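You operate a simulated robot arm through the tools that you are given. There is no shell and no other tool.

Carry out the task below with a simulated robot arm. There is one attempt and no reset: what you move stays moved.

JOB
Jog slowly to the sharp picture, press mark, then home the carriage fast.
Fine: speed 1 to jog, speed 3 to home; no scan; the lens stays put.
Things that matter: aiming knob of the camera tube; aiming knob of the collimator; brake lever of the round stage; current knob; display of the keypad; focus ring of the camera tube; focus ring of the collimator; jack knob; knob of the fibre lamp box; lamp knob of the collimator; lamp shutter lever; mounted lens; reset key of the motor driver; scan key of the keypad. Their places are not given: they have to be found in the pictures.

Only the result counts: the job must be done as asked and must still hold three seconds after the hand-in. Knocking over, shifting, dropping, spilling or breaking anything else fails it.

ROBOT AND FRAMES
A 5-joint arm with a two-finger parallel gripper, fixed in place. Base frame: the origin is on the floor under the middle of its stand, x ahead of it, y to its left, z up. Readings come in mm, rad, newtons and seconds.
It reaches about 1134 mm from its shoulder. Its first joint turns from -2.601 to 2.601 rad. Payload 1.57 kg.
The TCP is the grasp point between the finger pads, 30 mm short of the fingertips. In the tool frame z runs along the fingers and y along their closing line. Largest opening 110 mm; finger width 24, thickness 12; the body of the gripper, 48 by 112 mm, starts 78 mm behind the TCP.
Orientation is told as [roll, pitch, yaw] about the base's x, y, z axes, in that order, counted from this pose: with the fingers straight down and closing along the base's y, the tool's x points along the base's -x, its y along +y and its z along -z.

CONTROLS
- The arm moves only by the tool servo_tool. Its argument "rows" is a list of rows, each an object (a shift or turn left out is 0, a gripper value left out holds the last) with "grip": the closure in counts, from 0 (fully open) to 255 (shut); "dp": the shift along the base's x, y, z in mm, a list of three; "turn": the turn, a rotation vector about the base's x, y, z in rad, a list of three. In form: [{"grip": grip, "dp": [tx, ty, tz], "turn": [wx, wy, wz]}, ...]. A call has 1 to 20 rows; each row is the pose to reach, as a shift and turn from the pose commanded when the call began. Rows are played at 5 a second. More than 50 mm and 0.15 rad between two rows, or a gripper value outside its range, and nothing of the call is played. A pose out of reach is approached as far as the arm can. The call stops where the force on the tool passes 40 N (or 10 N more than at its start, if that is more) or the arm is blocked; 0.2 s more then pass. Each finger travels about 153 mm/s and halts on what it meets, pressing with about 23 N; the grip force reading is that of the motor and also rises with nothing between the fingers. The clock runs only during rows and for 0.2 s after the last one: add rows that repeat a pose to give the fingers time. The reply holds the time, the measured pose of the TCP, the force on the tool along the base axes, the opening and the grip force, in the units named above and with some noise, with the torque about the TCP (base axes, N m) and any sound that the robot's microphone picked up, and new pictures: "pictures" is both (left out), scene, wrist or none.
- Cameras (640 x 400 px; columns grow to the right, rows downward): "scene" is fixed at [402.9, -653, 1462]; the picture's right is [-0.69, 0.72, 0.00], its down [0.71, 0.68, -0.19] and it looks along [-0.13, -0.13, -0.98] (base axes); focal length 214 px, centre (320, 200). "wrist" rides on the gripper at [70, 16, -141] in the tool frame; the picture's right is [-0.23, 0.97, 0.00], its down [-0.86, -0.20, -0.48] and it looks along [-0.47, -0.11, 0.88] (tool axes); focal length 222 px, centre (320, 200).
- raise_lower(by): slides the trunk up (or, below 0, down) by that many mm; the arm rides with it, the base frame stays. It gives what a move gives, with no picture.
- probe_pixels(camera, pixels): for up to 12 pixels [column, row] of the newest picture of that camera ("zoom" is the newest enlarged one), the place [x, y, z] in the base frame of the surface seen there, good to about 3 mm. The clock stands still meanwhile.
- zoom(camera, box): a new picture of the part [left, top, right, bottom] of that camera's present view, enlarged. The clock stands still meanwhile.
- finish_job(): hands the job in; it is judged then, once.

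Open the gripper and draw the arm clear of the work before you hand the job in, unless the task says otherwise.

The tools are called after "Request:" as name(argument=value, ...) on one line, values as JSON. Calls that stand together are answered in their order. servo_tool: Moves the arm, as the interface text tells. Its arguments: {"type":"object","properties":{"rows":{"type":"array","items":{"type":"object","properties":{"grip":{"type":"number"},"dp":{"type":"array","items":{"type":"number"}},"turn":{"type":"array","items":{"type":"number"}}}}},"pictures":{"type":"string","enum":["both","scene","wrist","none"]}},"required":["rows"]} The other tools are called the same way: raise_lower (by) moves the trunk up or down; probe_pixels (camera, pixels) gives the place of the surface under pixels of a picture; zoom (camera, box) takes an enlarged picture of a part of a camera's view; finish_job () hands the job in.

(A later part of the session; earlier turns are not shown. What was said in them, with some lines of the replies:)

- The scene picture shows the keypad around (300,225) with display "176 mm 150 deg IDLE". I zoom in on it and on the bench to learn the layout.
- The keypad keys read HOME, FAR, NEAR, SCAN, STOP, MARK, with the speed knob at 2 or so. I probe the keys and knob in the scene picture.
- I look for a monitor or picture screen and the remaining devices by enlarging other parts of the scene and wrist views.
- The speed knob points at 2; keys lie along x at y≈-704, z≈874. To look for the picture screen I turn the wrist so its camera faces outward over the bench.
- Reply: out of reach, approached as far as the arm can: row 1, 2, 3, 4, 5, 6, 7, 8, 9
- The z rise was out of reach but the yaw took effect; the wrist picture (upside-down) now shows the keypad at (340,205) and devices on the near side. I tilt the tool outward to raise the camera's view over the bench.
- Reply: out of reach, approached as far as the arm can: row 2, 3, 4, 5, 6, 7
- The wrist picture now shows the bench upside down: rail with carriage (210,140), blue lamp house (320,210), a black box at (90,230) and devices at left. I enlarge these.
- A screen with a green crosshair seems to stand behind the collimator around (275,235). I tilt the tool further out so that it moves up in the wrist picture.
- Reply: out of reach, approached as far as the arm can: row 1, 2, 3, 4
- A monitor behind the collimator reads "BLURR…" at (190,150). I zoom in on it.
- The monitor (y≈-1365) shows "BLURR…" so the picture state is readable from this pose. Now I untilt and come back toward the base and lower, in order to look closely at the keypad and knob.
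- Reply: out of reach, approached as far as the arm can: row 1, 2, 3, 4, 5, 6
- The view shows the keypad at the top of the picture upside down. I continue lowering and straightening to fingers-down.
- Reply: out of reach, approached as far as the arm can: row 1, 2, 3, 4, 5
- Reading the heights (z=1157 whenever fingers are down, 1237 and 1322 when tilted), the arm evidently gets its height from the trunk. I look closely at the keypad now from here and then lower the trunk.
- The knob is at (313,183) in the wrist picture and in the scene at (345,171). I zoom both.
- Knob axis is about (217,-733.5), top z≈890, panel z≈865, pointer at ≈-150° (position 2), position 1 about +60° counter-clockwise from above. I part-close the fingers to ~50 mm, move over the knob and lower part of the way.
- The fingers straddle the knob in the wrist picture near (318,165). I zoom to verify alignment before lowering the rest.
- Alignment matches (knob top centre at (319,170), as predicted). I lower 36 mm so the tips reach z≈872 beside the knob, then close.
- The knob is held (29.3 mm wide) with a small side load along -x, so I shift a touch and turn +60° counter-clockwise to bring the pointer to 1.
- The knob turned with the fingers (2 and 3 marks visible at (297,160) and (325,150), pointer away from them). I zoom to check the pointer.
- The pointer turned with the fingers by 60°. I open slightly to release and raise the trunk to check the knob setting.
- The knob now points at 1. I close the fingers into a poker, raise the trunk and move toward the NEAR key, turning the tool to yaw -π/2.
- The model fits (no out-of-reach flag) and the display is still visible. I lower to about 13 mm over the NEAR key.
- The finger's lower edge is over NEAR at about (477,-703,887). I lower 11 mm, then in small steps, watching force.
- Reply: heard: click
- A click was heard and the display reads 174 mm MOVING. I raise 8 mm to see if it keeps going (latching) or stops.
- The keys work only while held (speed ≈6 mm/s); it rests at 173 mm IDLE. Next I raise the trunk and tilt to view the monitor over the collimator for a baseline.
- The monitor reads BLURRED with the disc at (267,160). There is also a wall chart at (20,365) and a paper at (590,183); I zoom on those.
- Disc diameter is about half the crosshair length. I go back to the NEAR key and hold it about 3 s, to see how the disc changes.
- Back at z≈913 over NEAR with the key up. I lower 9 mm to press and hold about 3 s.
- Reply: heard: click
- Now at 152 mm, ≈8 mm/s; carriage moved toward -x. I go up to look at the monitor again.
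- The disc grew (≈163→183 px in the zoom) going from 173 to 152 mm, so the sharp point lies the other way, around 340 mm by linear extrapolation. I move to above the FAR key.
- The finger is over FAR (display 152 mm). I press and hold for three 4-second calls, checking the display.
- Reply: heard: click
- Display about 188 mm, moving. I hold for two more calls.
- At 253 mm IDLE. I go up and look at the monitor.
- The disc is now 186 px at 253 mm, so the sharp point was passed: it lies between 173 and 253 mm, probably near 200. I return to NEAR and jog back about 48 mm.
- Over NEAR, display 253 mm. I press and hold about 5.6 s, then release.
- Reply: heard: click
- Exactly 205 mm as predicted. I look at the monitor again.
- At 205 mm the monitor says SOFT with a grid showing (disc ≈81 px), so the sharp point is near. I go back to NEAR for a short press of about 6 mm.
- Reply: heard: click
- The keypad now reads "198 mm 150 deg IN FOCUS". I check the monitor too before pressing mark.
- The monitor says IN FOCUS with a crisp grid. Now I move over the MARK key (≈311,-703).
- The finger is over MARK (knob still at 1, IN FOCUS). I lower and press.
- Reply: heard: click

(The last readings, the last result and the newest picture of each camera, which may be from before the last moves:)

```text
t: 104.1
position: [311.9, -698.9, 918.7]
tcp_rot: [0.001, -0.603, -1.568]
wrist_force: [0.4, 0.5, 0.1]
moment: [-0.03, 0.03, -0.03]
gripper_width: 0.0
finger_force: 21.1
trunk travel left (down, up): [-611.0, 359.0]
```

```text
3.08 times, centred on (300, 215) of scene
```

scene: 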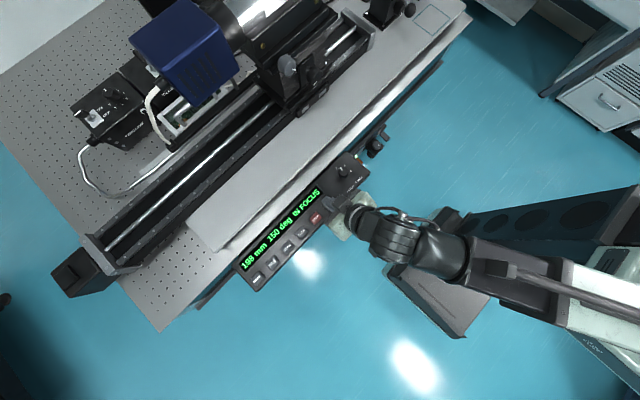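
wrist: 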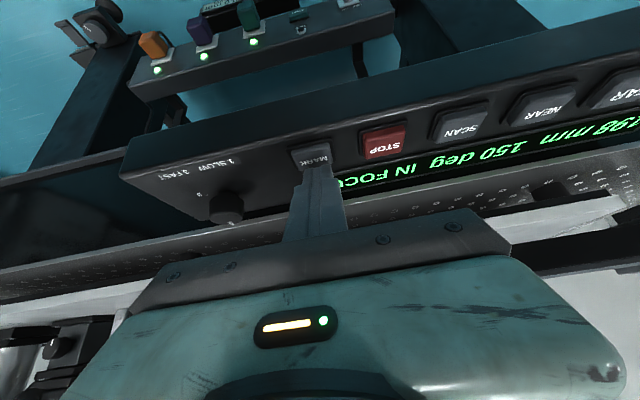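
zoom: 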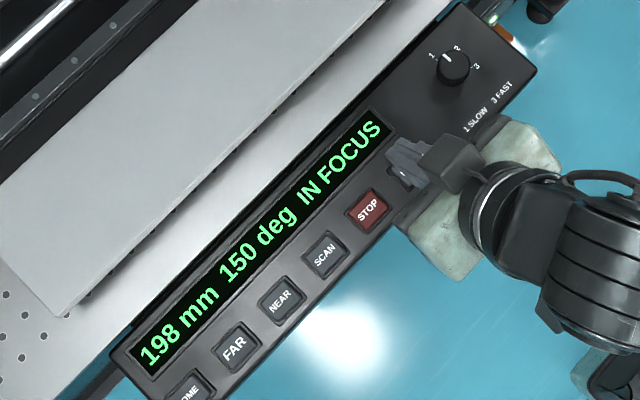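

A click was heard on MARK; the display itself doesn't change. I check the monitor for any mark indication before changing the speed.

Request:
raise_lower(by=344)

Request:
servo_tool(rows=[{"dp": [18, -35, 14.5], "turn": [-0.1, 0, 0]}, {"dp": [35, -70, 30.9], "turn": [-0.2, 0, 0]}, {"dp": [53, -106, 48.9], "turn": [-0.3, 0, 0]}, {"dp": [70, -141, 68.4], "turn": [-0.4, 0, 0]}, {"dp": [70, -141, 68.4], "turn": [-0.4, 0, 0]}], pictures="wrist")

Request:
zoom(camera="wrist", box=[100, 80, 340, 230])

```text
t: 107.5
position: [312.0, -697.6, 1263.1]
tcp_rot: [0.002, -0.603, -1.569]
wrist_force: [-0.2, -0.4, 0.5]
moment: [-0.01, 0.0, -0.01]
gripper_width: 0.0
finger_force: 20.8
trunk travel left (down, up): [-955.0, 15.0]
```

```text
t: 108.7
position: [382.0, -839.5, 1332.0]
tcp_rot: [-0.002, -1.006, -1.568]
wrist_force: [-0.8, 0.7, 0.7]
moment: [0.03, 0.02, -0.03]
gripper_width: 0.1
finger_force: 21.9
trunk travel left (down, up): [-955.0, 15.0]
```

wrist: 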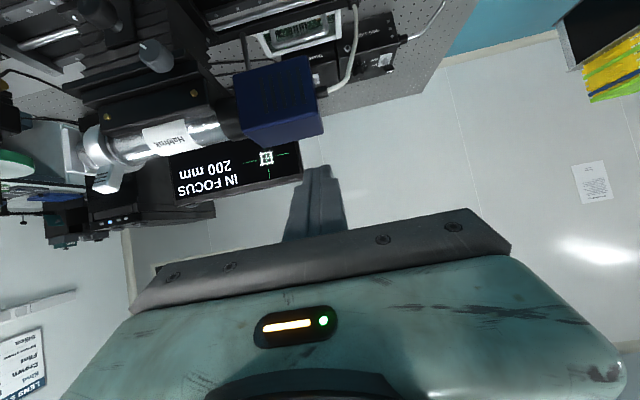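

```text
2.67 times, centred on (220, 155) of wrist
```

zoom: 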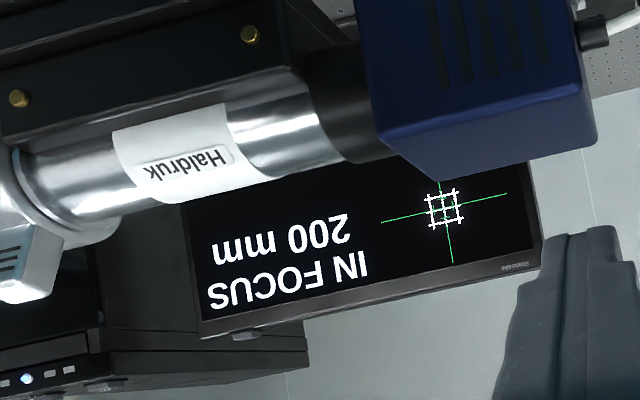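

The monitor now shows "IN FOCUS 200 mm": the mark registered. Next I go to the speed knob with fingers straight down and a ~50 mm opening.

Request:
servo_tool(rows=[{"dp": [-20.6, 13.3, -24.2], "turn": [0.125, 0, 0]}, {"dp": [-41.2, 26.6, -45.9], "turn": [0.25, 0, 0]}, {"dp": [-61.8, 39.9, -65.0], "turn": [0.375, 0, 0]}, {"dp": [-82.4, 53.2, -80.9], "turn": [0.5, 0, 0]}, {"dp": [-103, 66.5, -93.6], "turn": [0.625, 0, 0]}, {"dp": [-123.6, 79.8, -102.9], "turn": [0.75, 0, 0]}, {"dp": [-144.2, 93.1, -108.5], "turn": [0.875, 0, 0]}, {"dp": [-165, 106, -110.3], "turn": [1.0, 0, 0]}, {"dp": [-165, 106, -110.3], "turn": [1.0, 0, 0]}], pictures="none")

Request:
servo_tool(rows=[{"turn": [0, 0, 0.1427], "grip": 139}, {"turn": [0, 0, 0.2854]}, {"turn": [0, 0, 0.4281]}, {"turn": [0, 0, 0.5708]}, {"turn": [0, 0, 0.7135]}, {"turn": [0, 0, 0.8562]}, {"turn": [0, 0, 0.9989]}, {"turn": [0, 0, 1.1416]}, {"turn": [0, 0, 1.2843]}, {"turn": [0, 0, 1.427]}, {"turn": [0, 0, 1.57]}, {"turn": [0, 0, 1.57]}], pictures="both")

```text
t: 110.7
position: [218.1, -731.6, 1221.7]
tcp_rot: [0.001, -0.003, -1.568]
wrist_force: [0.3, 0.2, -0.6]
moment: [0.03, 0.0, 0.02]
gripper_width: 0.0
finger_force: 21.4
trunk travel left (down, up): [-955.0, 15.0]
```

```text
t: 113.3
position: [217.2, -732.6, 1220.3]
tcp_rot: [0.0, -0.003, 0.001]
wrist_force: [-0.4, -0.2, -0.8]
moment: [0.0, 0.0, -0.02]
gripper_width: 50.3
finger_force: 0.0
trunk travel left (down, up): [-955.0, 15.0]
```

scene: 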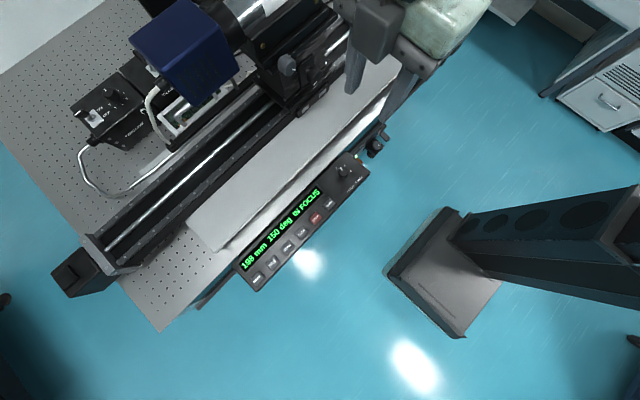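
wrist: 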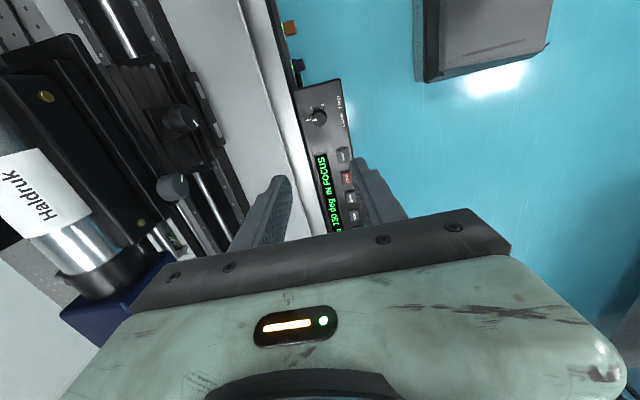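

Aligned over the knob at (217,-733). I lower in two steps and check the alignment.

Request:
raise_lower(by=-275)

Request:
servo_tool(rows=[{"dp": [0, -0.9, 0]}, {"dp": [0, -0.9, 0]}], pictures="both")

Request:
zoom(camera="wrist", box=[240, 100, 400, 220])

```text
t: 116.1
position: [217.4, -732.5, 947.5]
tcp_rot: [0.0, -0.003, 0.0]
wrist_force: [-0.6, 1.4, -0.8]
moment: [0.01, 0.03, 0.02]
gripper_width: 49.8
finger_force: 0.0
trunk travel left (down, up): [-680.0, 290.0]
```

```text
t: 116.7
position: [216.4, -733.6, 945.7]
tcp_rot: [0.002, -0.004, 0.0]
wrist_force: [0.6, 0.3, -0.5]
moment: [0.01, -0.01, 0.03]
gripper_width: 50.3
finger_force: 0.0
trunk travel left (down, up): [-680.0, 290.0]
```

scene: 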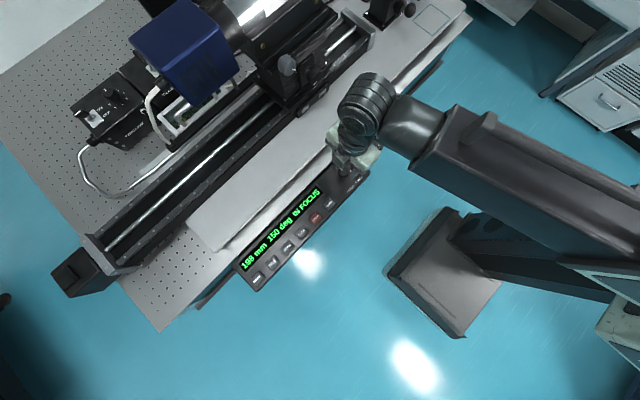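
wrist: 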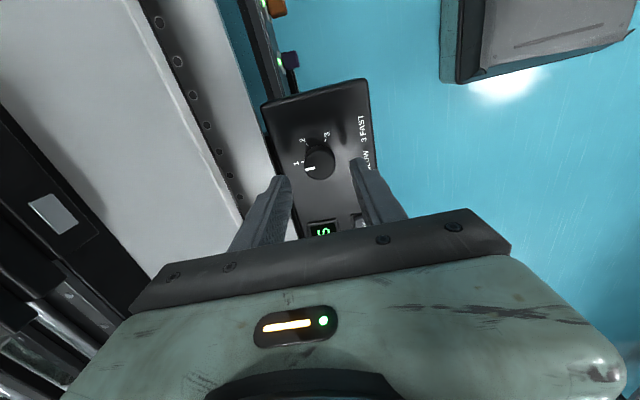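

```text
3.33 times, centred on (320, 160) of wrist
```

zoom: 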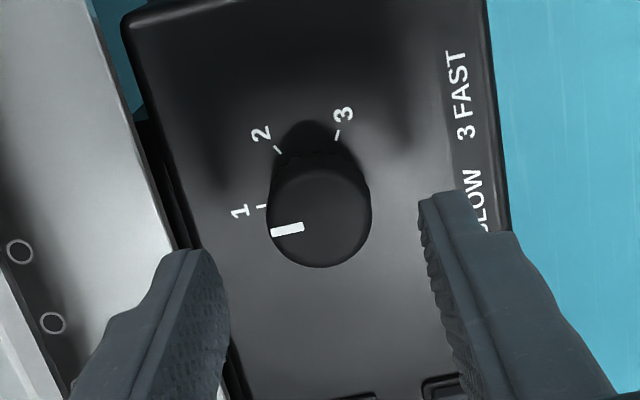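

Knob at (320,172) centred between the fingers. I narrow the opening to ~43 mm for more clearance to the bench edge, lower 44 mm and grip.

Request:
servo_tool(rows=[{"grip": 155}, {"grip": 155}], pictures="none")

Request:
raise_lower(by=-44)

Request:
servo_tool(rows=[{"grip": 200}, {"grip": 230}, {"grip": 230}, {"grip": 230}], pictures="wrist")

```text
t: 117.3
position: [216.8, -733.9, 946.1]
tcp_rot: [-0.001, -0.003, 0.0]
wrist_force: [0.1, 0.0, 0.7]
moment: [-0.01, 0.01, 0.03]
gripper_width: 43.0
finger_force: 0.1
trunk travel left (down, up): [-680.0, 290.0]
```

```text
t: 118.2
position: [217.6, -733.1, 903.7]
tcp_rot: [0.001, -0.002, 0.002]
wrist_force: [-0.7, -0.9, 0.8]
moment: [0.02, -0.01, -0.05]
gripper_width: 42.9
finger_force: 0.1
trunk travel left (down, up): [-636.0, 334.0]
```

```text
t: 119.2
position: [216.6, -734.3, 902.3]
tcp_rot: [-0.001, -0.003, 0.0]
wrist_force: [1.5, -5.1, 5.4]
moment: [0.25, 0.07, -0.01]
gripper_width: 29.7
finger_force: 38.9
trunk travel left (down, up): [-636.0, 334.0]
```

wrist: 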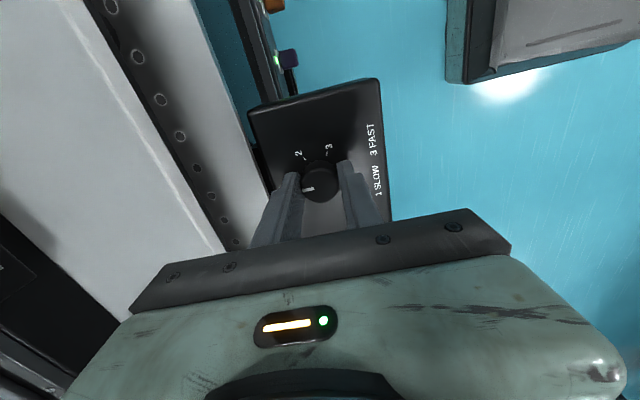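

Knob gripped at 29.7 mm. I turn −120° (clockwise from above) to reach position 3.

Request:
servo_tool(rows=[{"dp": [-0.5, -0.5, 0], "turn": [0, 0, -0.15]}, {"dp": [-0.7, -0.5, 0], "turn": [0, 0, -0.3]}, {"dp": [-0.7, -0.5, 0], "turn": [0, 0, -0.45]}, {"dp": [-0.7, -0.5, 0], "turn": [0, 0, -0.6]}, {"dp": [-0.7, -0.5, 0], "turn": [0, 0, -0.75]}, {"dp": [-0.7, -0.5, 0], "turn": [0, 0, -0.9]}, {"dp": [-0.7, -0.5, 0], "turn": [0, 0, -1.05]}, {"dp": [-0.7, -0.5, 0], "turn": [0, 0, -1.2]}, {"dp": [-0.7, -0.5, 0], "turn": [0, 0, -1.35]}, {"dp": [-0.7, -0.5, 0], "turn": [0, 0, -1.5]}, {"dp": [-0.7, -0.5, 0], "turn": [0, 0, -1.65]}, {"dp": [-0.7, -0.5, 0], "turn": [0, 0, -1.8]}, {"dp": [-0.7, -0.5, 0], "turn": [0, 0, -1.95]}, {"dp": [-0.7, -0.5, 0], "turn": [0, 0, -2.094]}, {"dp": [-0.7, -0.5, 0], "turn": [0, 0, -2.094]}], pictures="both")

Request:
zoom(camera="wrist", box=[240, 110, 400, 230])

```text
t: 122.3
position: [216.6, -733.6, 901.7]
tcp_rot: [0.0, -0.004, -2.096]
wrist_force: [5.7, 7.3, -5.4]
moment: [0.44, -0.73, 0.04]
gripper_width: 29.5
finger_force: 39.1
trunk travel left (down, up): [-636.0, 334.0]
```

scene: 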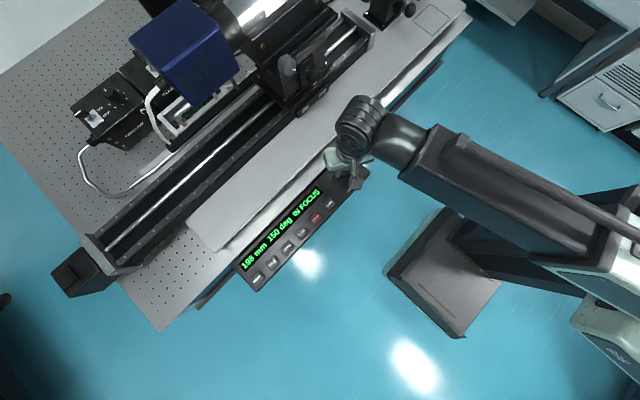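
wrist: 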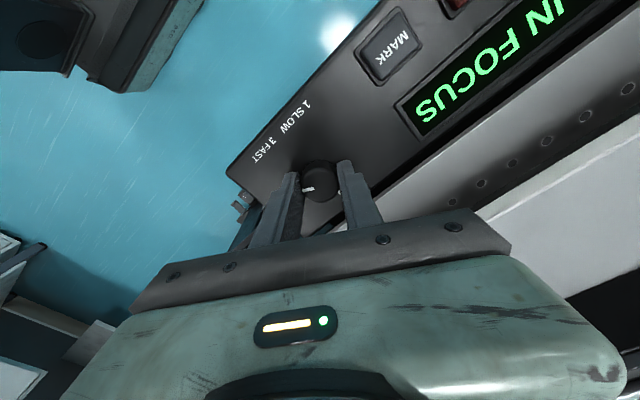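

```text
3.33 times, centred on (320, 170) of wrist
```

zoom: 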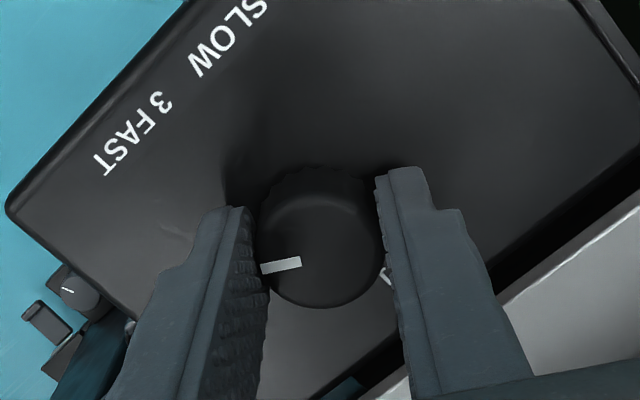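

The pointer followed to the 3 direction. I release, raise and check.

Request:
servo_tool(rows=[{"grip": 155}, {"grip": 155}, {"grip": 155}], pictures="none")

Request:
raise_lower(by=60)

Request:
servo_tool(rows=[{"dp": [0, 0, 0]}], pictures="both")

Request:
zoom(camera="wrist", box=[240, 80, 400, 200])

```text
t: 123.2
position: [216.9, -734.4, 902.1]
tcp_rot: [-0.001, -0.004, -2.095]
wrist_force: [0.4, 0.1, -0.1]
moment: [0.04, -0.03, 0.0]
gripper_width: 43.0
finger_force: 0.1
trunk travel left (down, up): [-636.0, 334.0]
```

```text
t: 124.2
position: [215.4, -735.2, 962.4]
tcp_rot: [0.0, -0.004, -2.094]
wrist_force: [-0.2, 0.6, -0.3]
moment: [-0.01, -0.03, 0.01]
gripper_width: 43.1
finger_force: 0.1
trunk travel left (down, up): [-696.0, 274.0]
```

```text
t: 124.5
position: [217.3, -734.3, 963.4]
tcp_rot: [0.0, -0.004, -2.095]
wrist_force: [-0.1, 0.5, 0.2]
moment: [-0.01, -0.03, -0.01]
gripper_width: 43.4
finger_force: 0.1
trunk travel left (down, up): [-696.0, 274.0]
```

scene: 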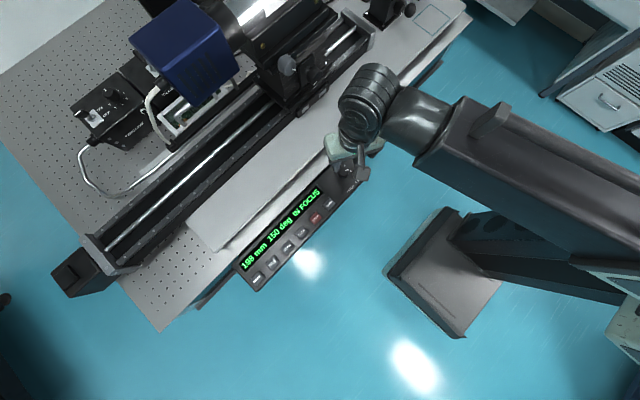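
wrist: 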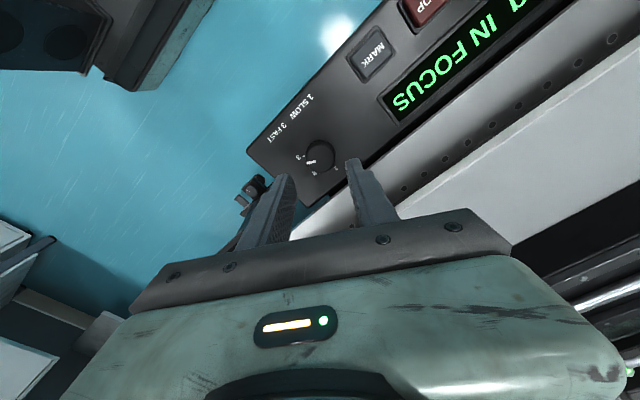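

```text
3.33 times, centred on (320, 140) of wrist
```

zoom: 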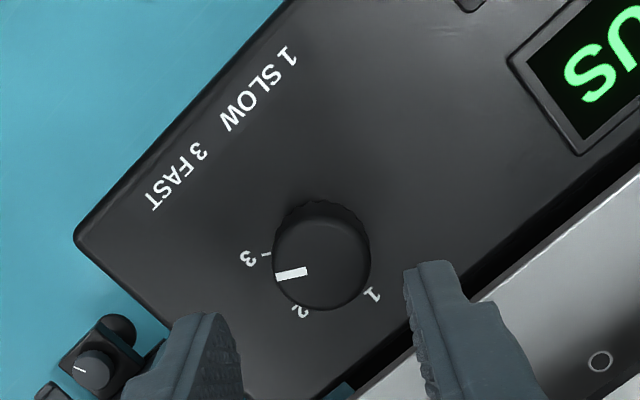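

The knob points at 3. I raise, close the fingers and move over the HOME key (≈589,-700).

Request:
raise_lower(by=70)

Request:
servo_tool(rows=[{"dp": [41, 4, 0], "turn": [0, 0, 0.058], "grip": 255}, {"dp": [82, 8, 0], "turn": [0, 0, 0.117]}, {"dp": [123, 12, 0], "turn": [0, 0, 0.175]}, {"dp": [164, 16, 0], "turn": [0, 0, 0.233]}, {"dp": [205, 20, 0], "turn": [0, 0, 0.292]}, {"dp": [246, 24, 0], "turn": [0, 0, 0.35]}, {"dp": [287, 29, 0], "turn": [0, 0, 0.408]}, {"dp": [328, 33, 0], "turn": [0, 0, 0.467]}, {"dp": [370, 38, 0], "turn": [0, 0, 0.525]}, {"dp": [370, 38, 0], "turn": [0, 0, 0.525]}], pictures="none")

Request:
servo_tool(rows=[{"dp": [0, 0, 2.7], "turn": [-0.15, 0, 0]}, {"dp": [0, 0, 10.7], "turn": [-0.3, 0, 0]}, {"dp": [0, 0, 23.9], "turn": [-0.45, 0, 0]}, {"dp": [0, 0, 41.9], "turn": [-0.6, 0, 0]}, {"dp": [0, 0, 41.9], "turn": [-0.6, 0, 0]}], pictures="both")

```text
t: 125.6
position: [216.4, -735.1, 1032.2]
tcp_rot: [-0.001, -0.004, -2.095]
wrist_force: [0.0, -0.8, -0.4]
moment: [-0.02, 0.01, 0.03]
gripper_width: 43.0
finger_force: 0.0
trunk travel left (down, up): [-766.0, 204.0]
```

```text
t: 127.8
position: [588.5, -696.1, 1032.8]
tcp_rot: [0.002, -0.002, -1.57]
wrist_force: [-0.3, 0.0, -0.1]
moment: [-0.03, 0.0, -0.01]
gripper_width: 0.0
finger_force: 21.0
trunk travel left (down, up): [-766.0, 204.0]
```

```text
t: 129.0
position: [587.8, -695.6, 1075.4]
tcp_rot: [-0.002, -0.605, -1.569]
wrist_force: [0.3, 0.3, -0.5]
moment: [-0.01, 0.0, 0.02]
gripper_width: 0.0
finger_force: 21.3
trunk travel left (down, up): [-766.0, 204.0]
```

scene: 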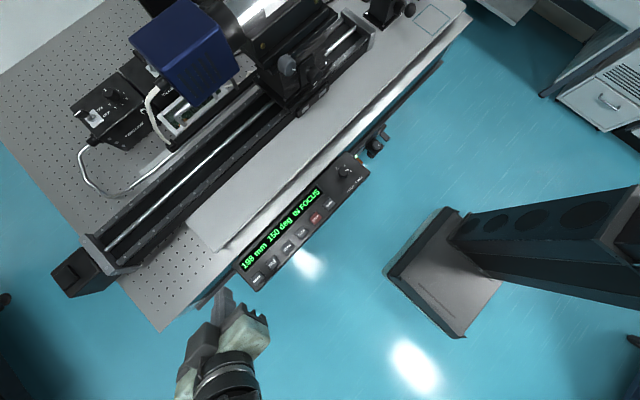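
wrist: 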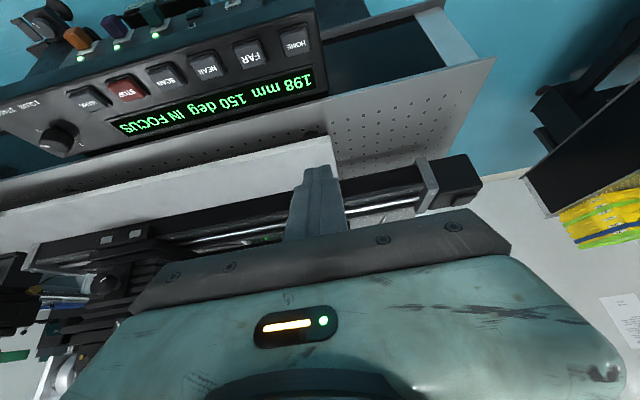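

Position (588,-696) is over HOME; the display still shows 198 mm IN FOCUS. I lower to just above the key and check.

Request:
raise_lower(by=-155)

Request:
servo_tool(rows=[{"dp": [0, 0, 0]}], pictures="both")

Request:
zoom(camera="scene", box=[220, 150, 380, 290])

Request:
zoom(camera="wrist", box=[180, 80, 420, 230])

```text
t: 130.8
position: [588.1, -695.6, 920.1]
tcp_rot: [-0.002, -0.602, -1.57]
wrist_force: [-0.8, 1.2, -0.2]
moment: [0.0, 0.0, 0.02]
gripper_width: 0.1
finger_force: 21.3
trunk travel left (down, up): [-611.0, 359.0]
```

```text
t: 131.2
position: [587.4, -696.2, 919.6]
tcp_rot: [-0.002, -0.601, -1.569]
wrist_force: [0.1, -1.1, -0.3]
moment: [-0.02, 0.01, 0.01]
gripper_width: 0.0
finger_force: 21.1
trunk travel left (down, up): [-611.0, 359.0]
```

scene: 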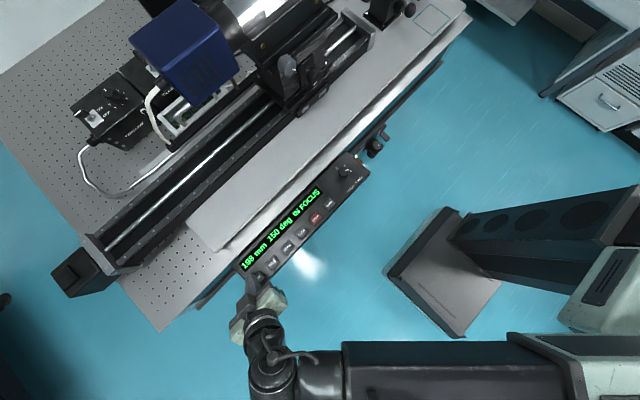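
wrist: 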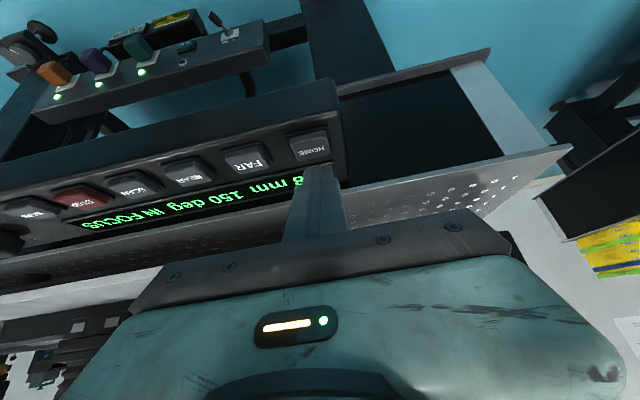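

```text
2.86 times, centred on (300, 220) of scene
```

zoom: 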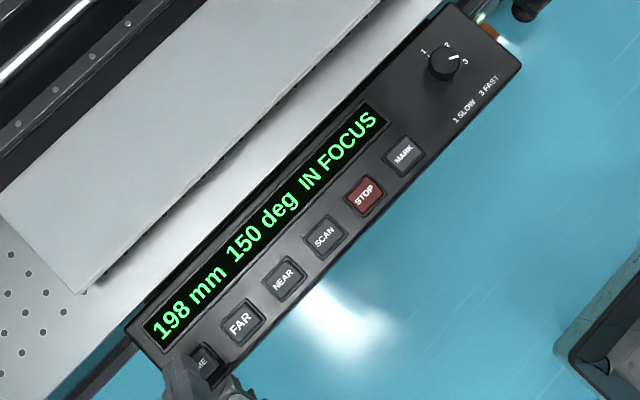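

```text
2.67 times, centred on (300, 155) of wrist
```

zoom: 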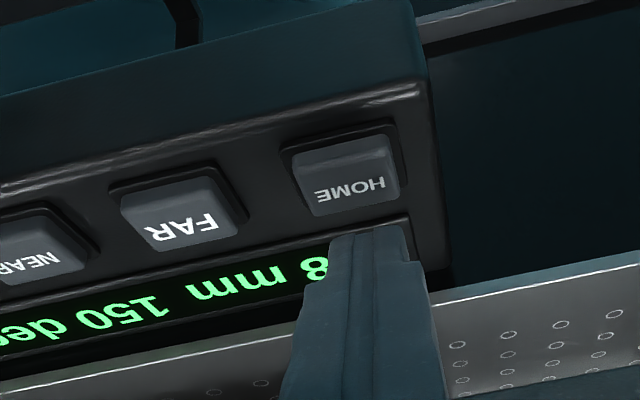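

All is in place; the knob points to 3. I press HOME and watch the display.

Request:
raise_lower(by=-7)

Request:
raise_lower(by=-9)

Request:
zoom(camera="scene", box=[220, 150, 380, 290])

```text
t: 131.8
position: [587.5, -696.2, 913.0]
tcp_rot: [-0.001, -0.601, -1.569]
wrist_force: [-0.2, -0.2, 0.4]
moment: [0.02, -0.02, 0.01]
gripper_width: 0.0
finger_force: 21.1
trunk travel left (down, up): [-604.0, 366.0]
```

```text
t: 132.4
position: [587.5, -696.0, 904.1]
tcp_rot: [-0.002, -0.603, -1.57]
wrist_force: [0.1, -0.3, 2.9]
moment: [-0.05, 0.0, 0.03]
gripper_width: 0.0
finger_force: 21.4
trunk travel left (down, up): [-595.0, 375.0]
heard: click
```

```text
2.86 times, centred on (300, 220) of scene
```

zoom: 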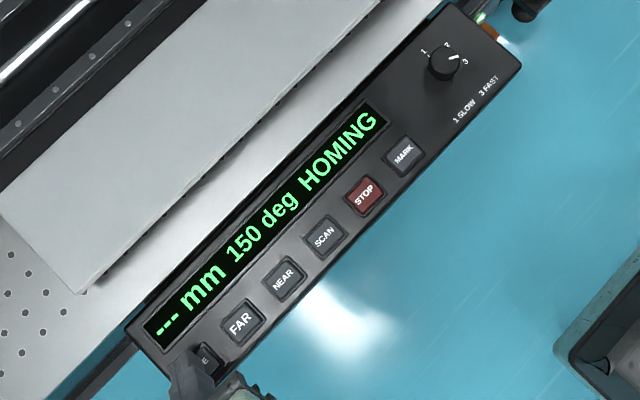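

Display shows HOMING. I hold and watch until it finishes.

Request:
servo_tool(rows=[{"dp": [0, 0, 0]}, {"dp": [0, 0, 0]}, {"dp": [0, 0, 0]}, {"dp": [0, 0, 0]}, {"dp": [0, 0, 0]}, {"dp": [0, 0, 0]}, {"dp": [0, 0, 0]}, {"dp": [0, 0, 0]}, {"dp": [0, 0, 0]}, {"dp": [0, 0, 0]}], pictures="scene")

Request:
zoom(camera="scene", box=[220, 150, 380, 290])

```text
t: 134.6
position: [586.6, -695.9, 904.2]
tcp_rot: [0.0, -0.602, -1.57]
wrist_force: [0.6, 0.3, 2.8]
moment: [-0.01, -0.02, 0.0]
gripper_width: 0.0
finger_force: 21.5
trunk travel left (down, up): [-595.0, 375.0]
```

scene: 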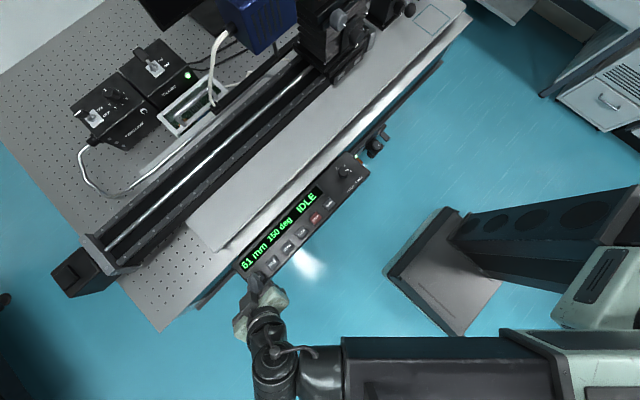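

```text
2.86 times, centred on (300, 220) of scene
```

zoom: 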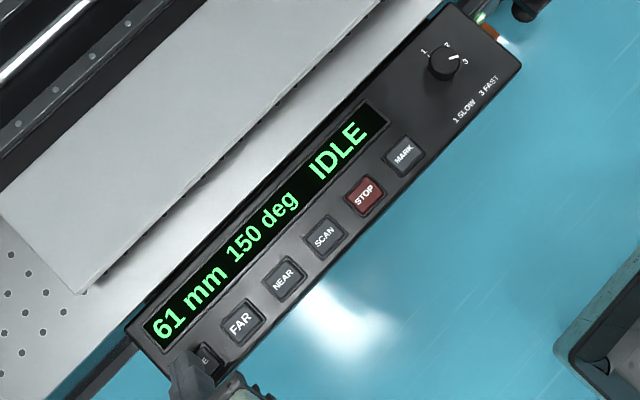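

It now shows 61 mm IDLE after homing. I release the key and inspect the carriage position and the driver lights.

Request:
raise_lower(by=30)

Request:
servo_tool(rows=[{"dp": [0, 0, 0]}, {"dp": [0, 0, 0]}], pictures="both")

Request:
zoom(camera="scene", box=[240, 0, 440, 130])

Request:
zoom(camera="scene", box=[60, 0, 260, 130])

Request:
zoom(camera="scene", box=[220, 150, 380, 290])

```text
t: 135.3
position: [587.2, -694.7, 933.0]
tcp_rot: [0.0, -0.603, -1.569]
wrist_force: [-0.3, 0.4, 0.4]
moment: [0.01, -0.02, 0.0]
gripper_width: 0.2
finger_force: 21.5
trunk travel left (down, up): [-625.0, 345.0]
```

```text
t: 135.9
position: [587.1, -695.9, 932.9]
tcp_rot: [-0.003, -0.602, -1.57]
wrist_force: [0.1, -0.1, 1.1]
moment: [-0.03, 0.0, -0.01]
gripper_width: 0.0
finger_force: 21.1
trunk travel left (down, up): [-625.0, 345.0]
```

scene: 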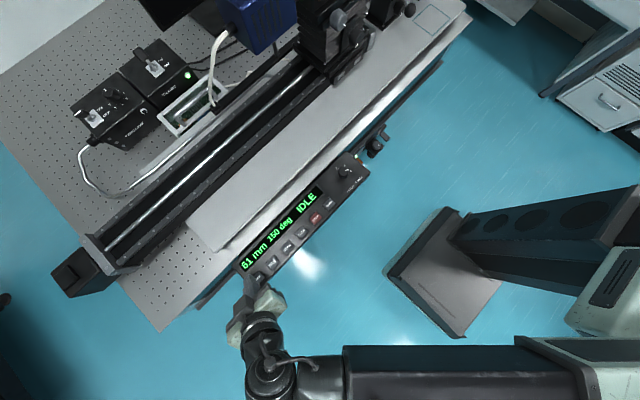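
wrist: 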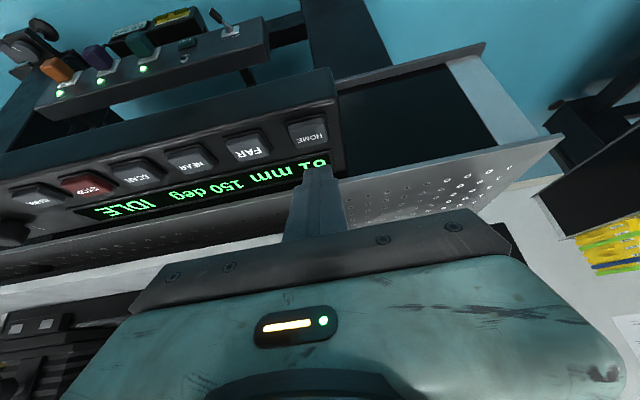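

```text
3.08 times, centred on (340, 65) of scene
```

zoom: 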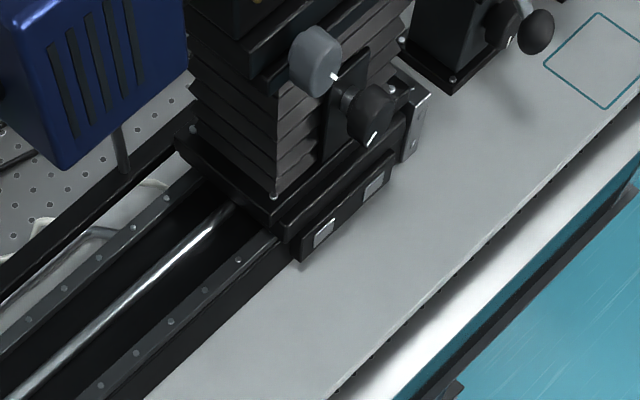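

```text
3.08 times, centred on (160, 65) of scene
```

zoom: 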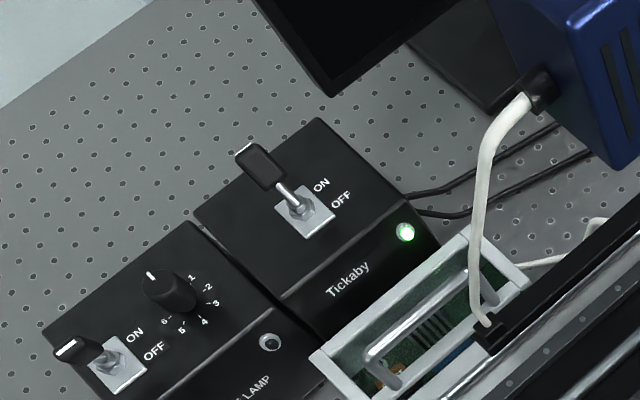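

```text
2.86 times, centred on (300, 220) of scene
```

zoom: 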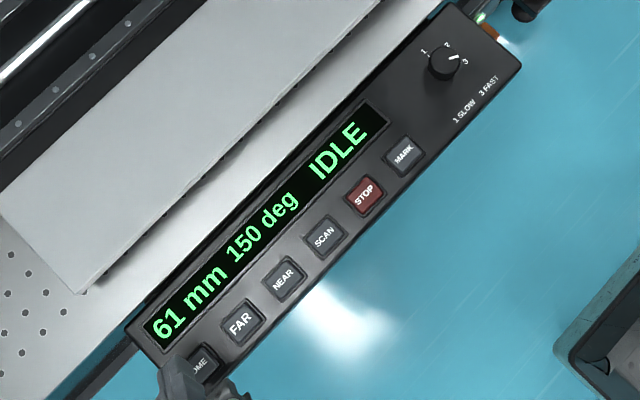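

The carriage stands at the rail's end plate at 61 mm, IDLE, driver LED green. I withdraw upward, open the gripper and look at the monitor and bench once more.

Request:
raise_lower(by=330)

Request:
servo_tool(rows=[{"dp": [-28, -29, 11.5], "turn": [-0.08, 0, 0]}, {"dp": [-56, -58, 24.1], "turn": [-0.16, 0, 0]}, {"dp": [-84, -87, 37.9], "turn": [-0.24, 0, 0]}, {"dp": [-112, -116, 52.7], "turn": [-0.32, 0, 0]}, {"dp": [-140, -144, 68.4], "turn": [-0.4, 0, 0]}, {"dp": [-140, -144, 68.4], "turn": [-0.4, 0, 0]}], pictures="wrist")

Request:
zoom(camera="wrist", box=[0, 60, 300, 240])

```text
t: 139.2
position: [588.0, -695.9, 1262.6]
tcp_rot: [-0.002, -0.602, -1.568]
wrist_force: [-0.1, 0.0, 0.8]
moment: [-0.05, -0.03, 0.02]
gripper_width: 0.0
finger_force: 21.3
trunk travel left (down, up): [-955.0, 15.0]
```

```text
t: 140.6
position: [448.1, -840.0, 1332.8]
tcp_rot: [-0.003, -1.004, -1.567]
wrist_force: [-0.6, -0.1, 0.3]
moment: [0.02, 0.04, 0.0]
gripper_width: 0.0
finger_force: 21.0
trunk travel left (down, up): [-955.0, 15.0]
```

wrist: 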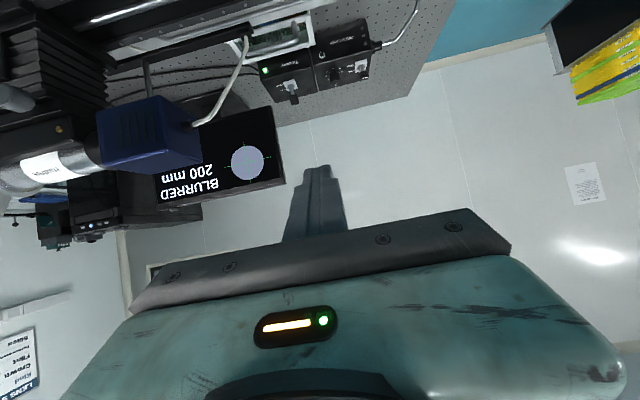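

```text
2.13 times, centred on (150, 150) of wrist
```

zoom: 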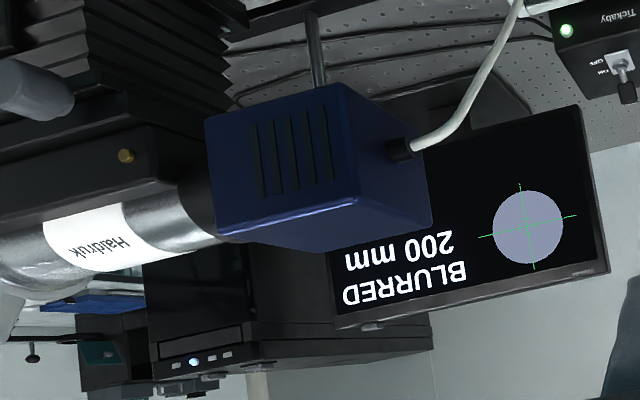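

The monitor keeps "200 mm" (mark stored) and now reads BLURRED at home, as expected. I retract the arm toward the base, straighten it and open the gripper.

Request:
servo_tool(rows=[{"dp": [-16, 34, -24.2], "turn": [0.125, 0, 0]}, {"dp": [-32, 68, -45.9], "turn": [0.25, 0, 0]}, {"dp": [-48, 102, -65.0], "turn": [0.375, 0, 0]}, {"dp": [-64, 136, -80.9], "turn": [0.5, 0, 0]}, {"dp": [-80, 170, -93.6], "turn": [0.625, 0, 0]}, {"dp": [-96, 204, -102.9], "turn": [0.75, 0, 0]}, {"dp": [-112, 238, -108.5], "turn": [0.875, 0, 0]}, {"dp": [-128, 272, -110.3], "turn": [1.0, 0, 0], "grip": 0}, {"dp": [-140, 310, -110.3], "turn": [1.0, 0, 0], "grip": 0}, {"dp": [-140, 310, -110.3], "turn": [1.0, 0, 0], "grip": 0}, {"dp": [-140, 310, -110.3], "turn": [1.0, 0, 0], "grip": 0}], pictures="both")

Request:
zoom(camera="scene", box=[220, 140, 400, 300])

```text
t: 143.0
position: [308.2, -530.0, 1220.1]
tcp_rot: [0.002, -0.004, -1.569]
wrist_force: [0.8, -1.2, 0.1]
moment: [0.0, 0.02, 0.0]
gripper_width: 109.8
finger_force: 0.0
trunk travel left (down, up): [-955.0, 15.0]
```

scene: 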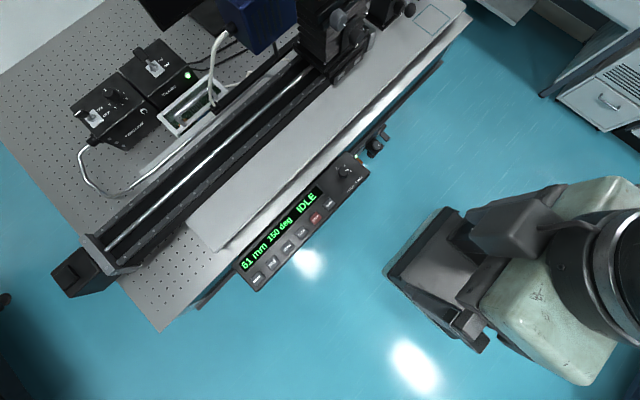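
wrist: 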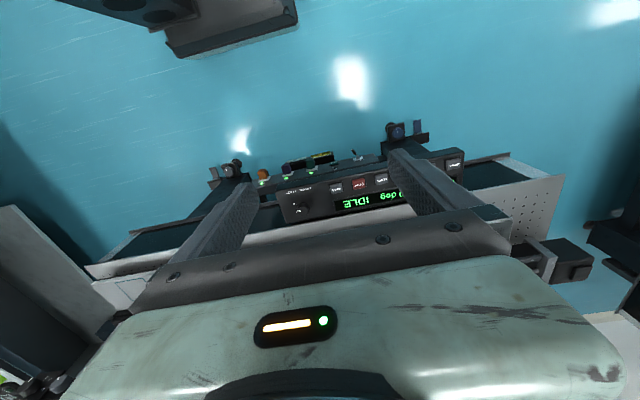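

```text
2.50 times, centred on (310, 220) of scene
```

zoom: 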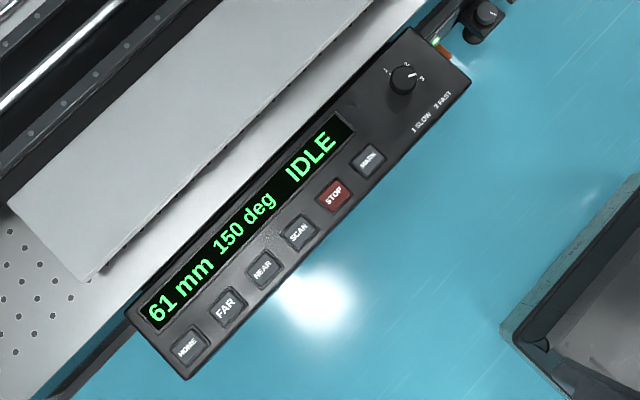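

The arm is clear with the gripper open (109.8 mm). The carriage is homed and IDLE at 61 mm, the knob is at 3, and the 200 mm mark is stored, so I hand the job in.

Request:
finish_job()

```text
The job is handed in.
```

The job is done and handed in. The carriage was jogged to the sharp picture at speed 1, marked there, and homed at speed 3. I don't have the verdict on it yet.

- **Jog:** I set the speed knob from 2 to 1 before any jogging and used only the NEAR and FAR keys. I overshot in both directions while looking for focus. It settled at 198 mm, where the keypad and the monitor both read IN FOCUS.
- **Mark:** The MARK key clicked and the monitor then showed "200 mm". That is 2 mm off the keypad's reading of 198 mm. I took it as a sign that the mark was stored, and it was still on the monitor after homing.
- **Home:** I turned the knob to 3 and pressed HOME. The keypad showed HOMING, then IDLE at 61 mm, with the carriage at the end of its rail near the lens. I took 61 mm as the home position because the keypad gives no separate "homed" message.

The SCAN key and the lens were not touched, and I saw nothing knocked or shifted in the last pictures. The gripper is open and the arm is clear of the bench; the speed knob is still at 3.
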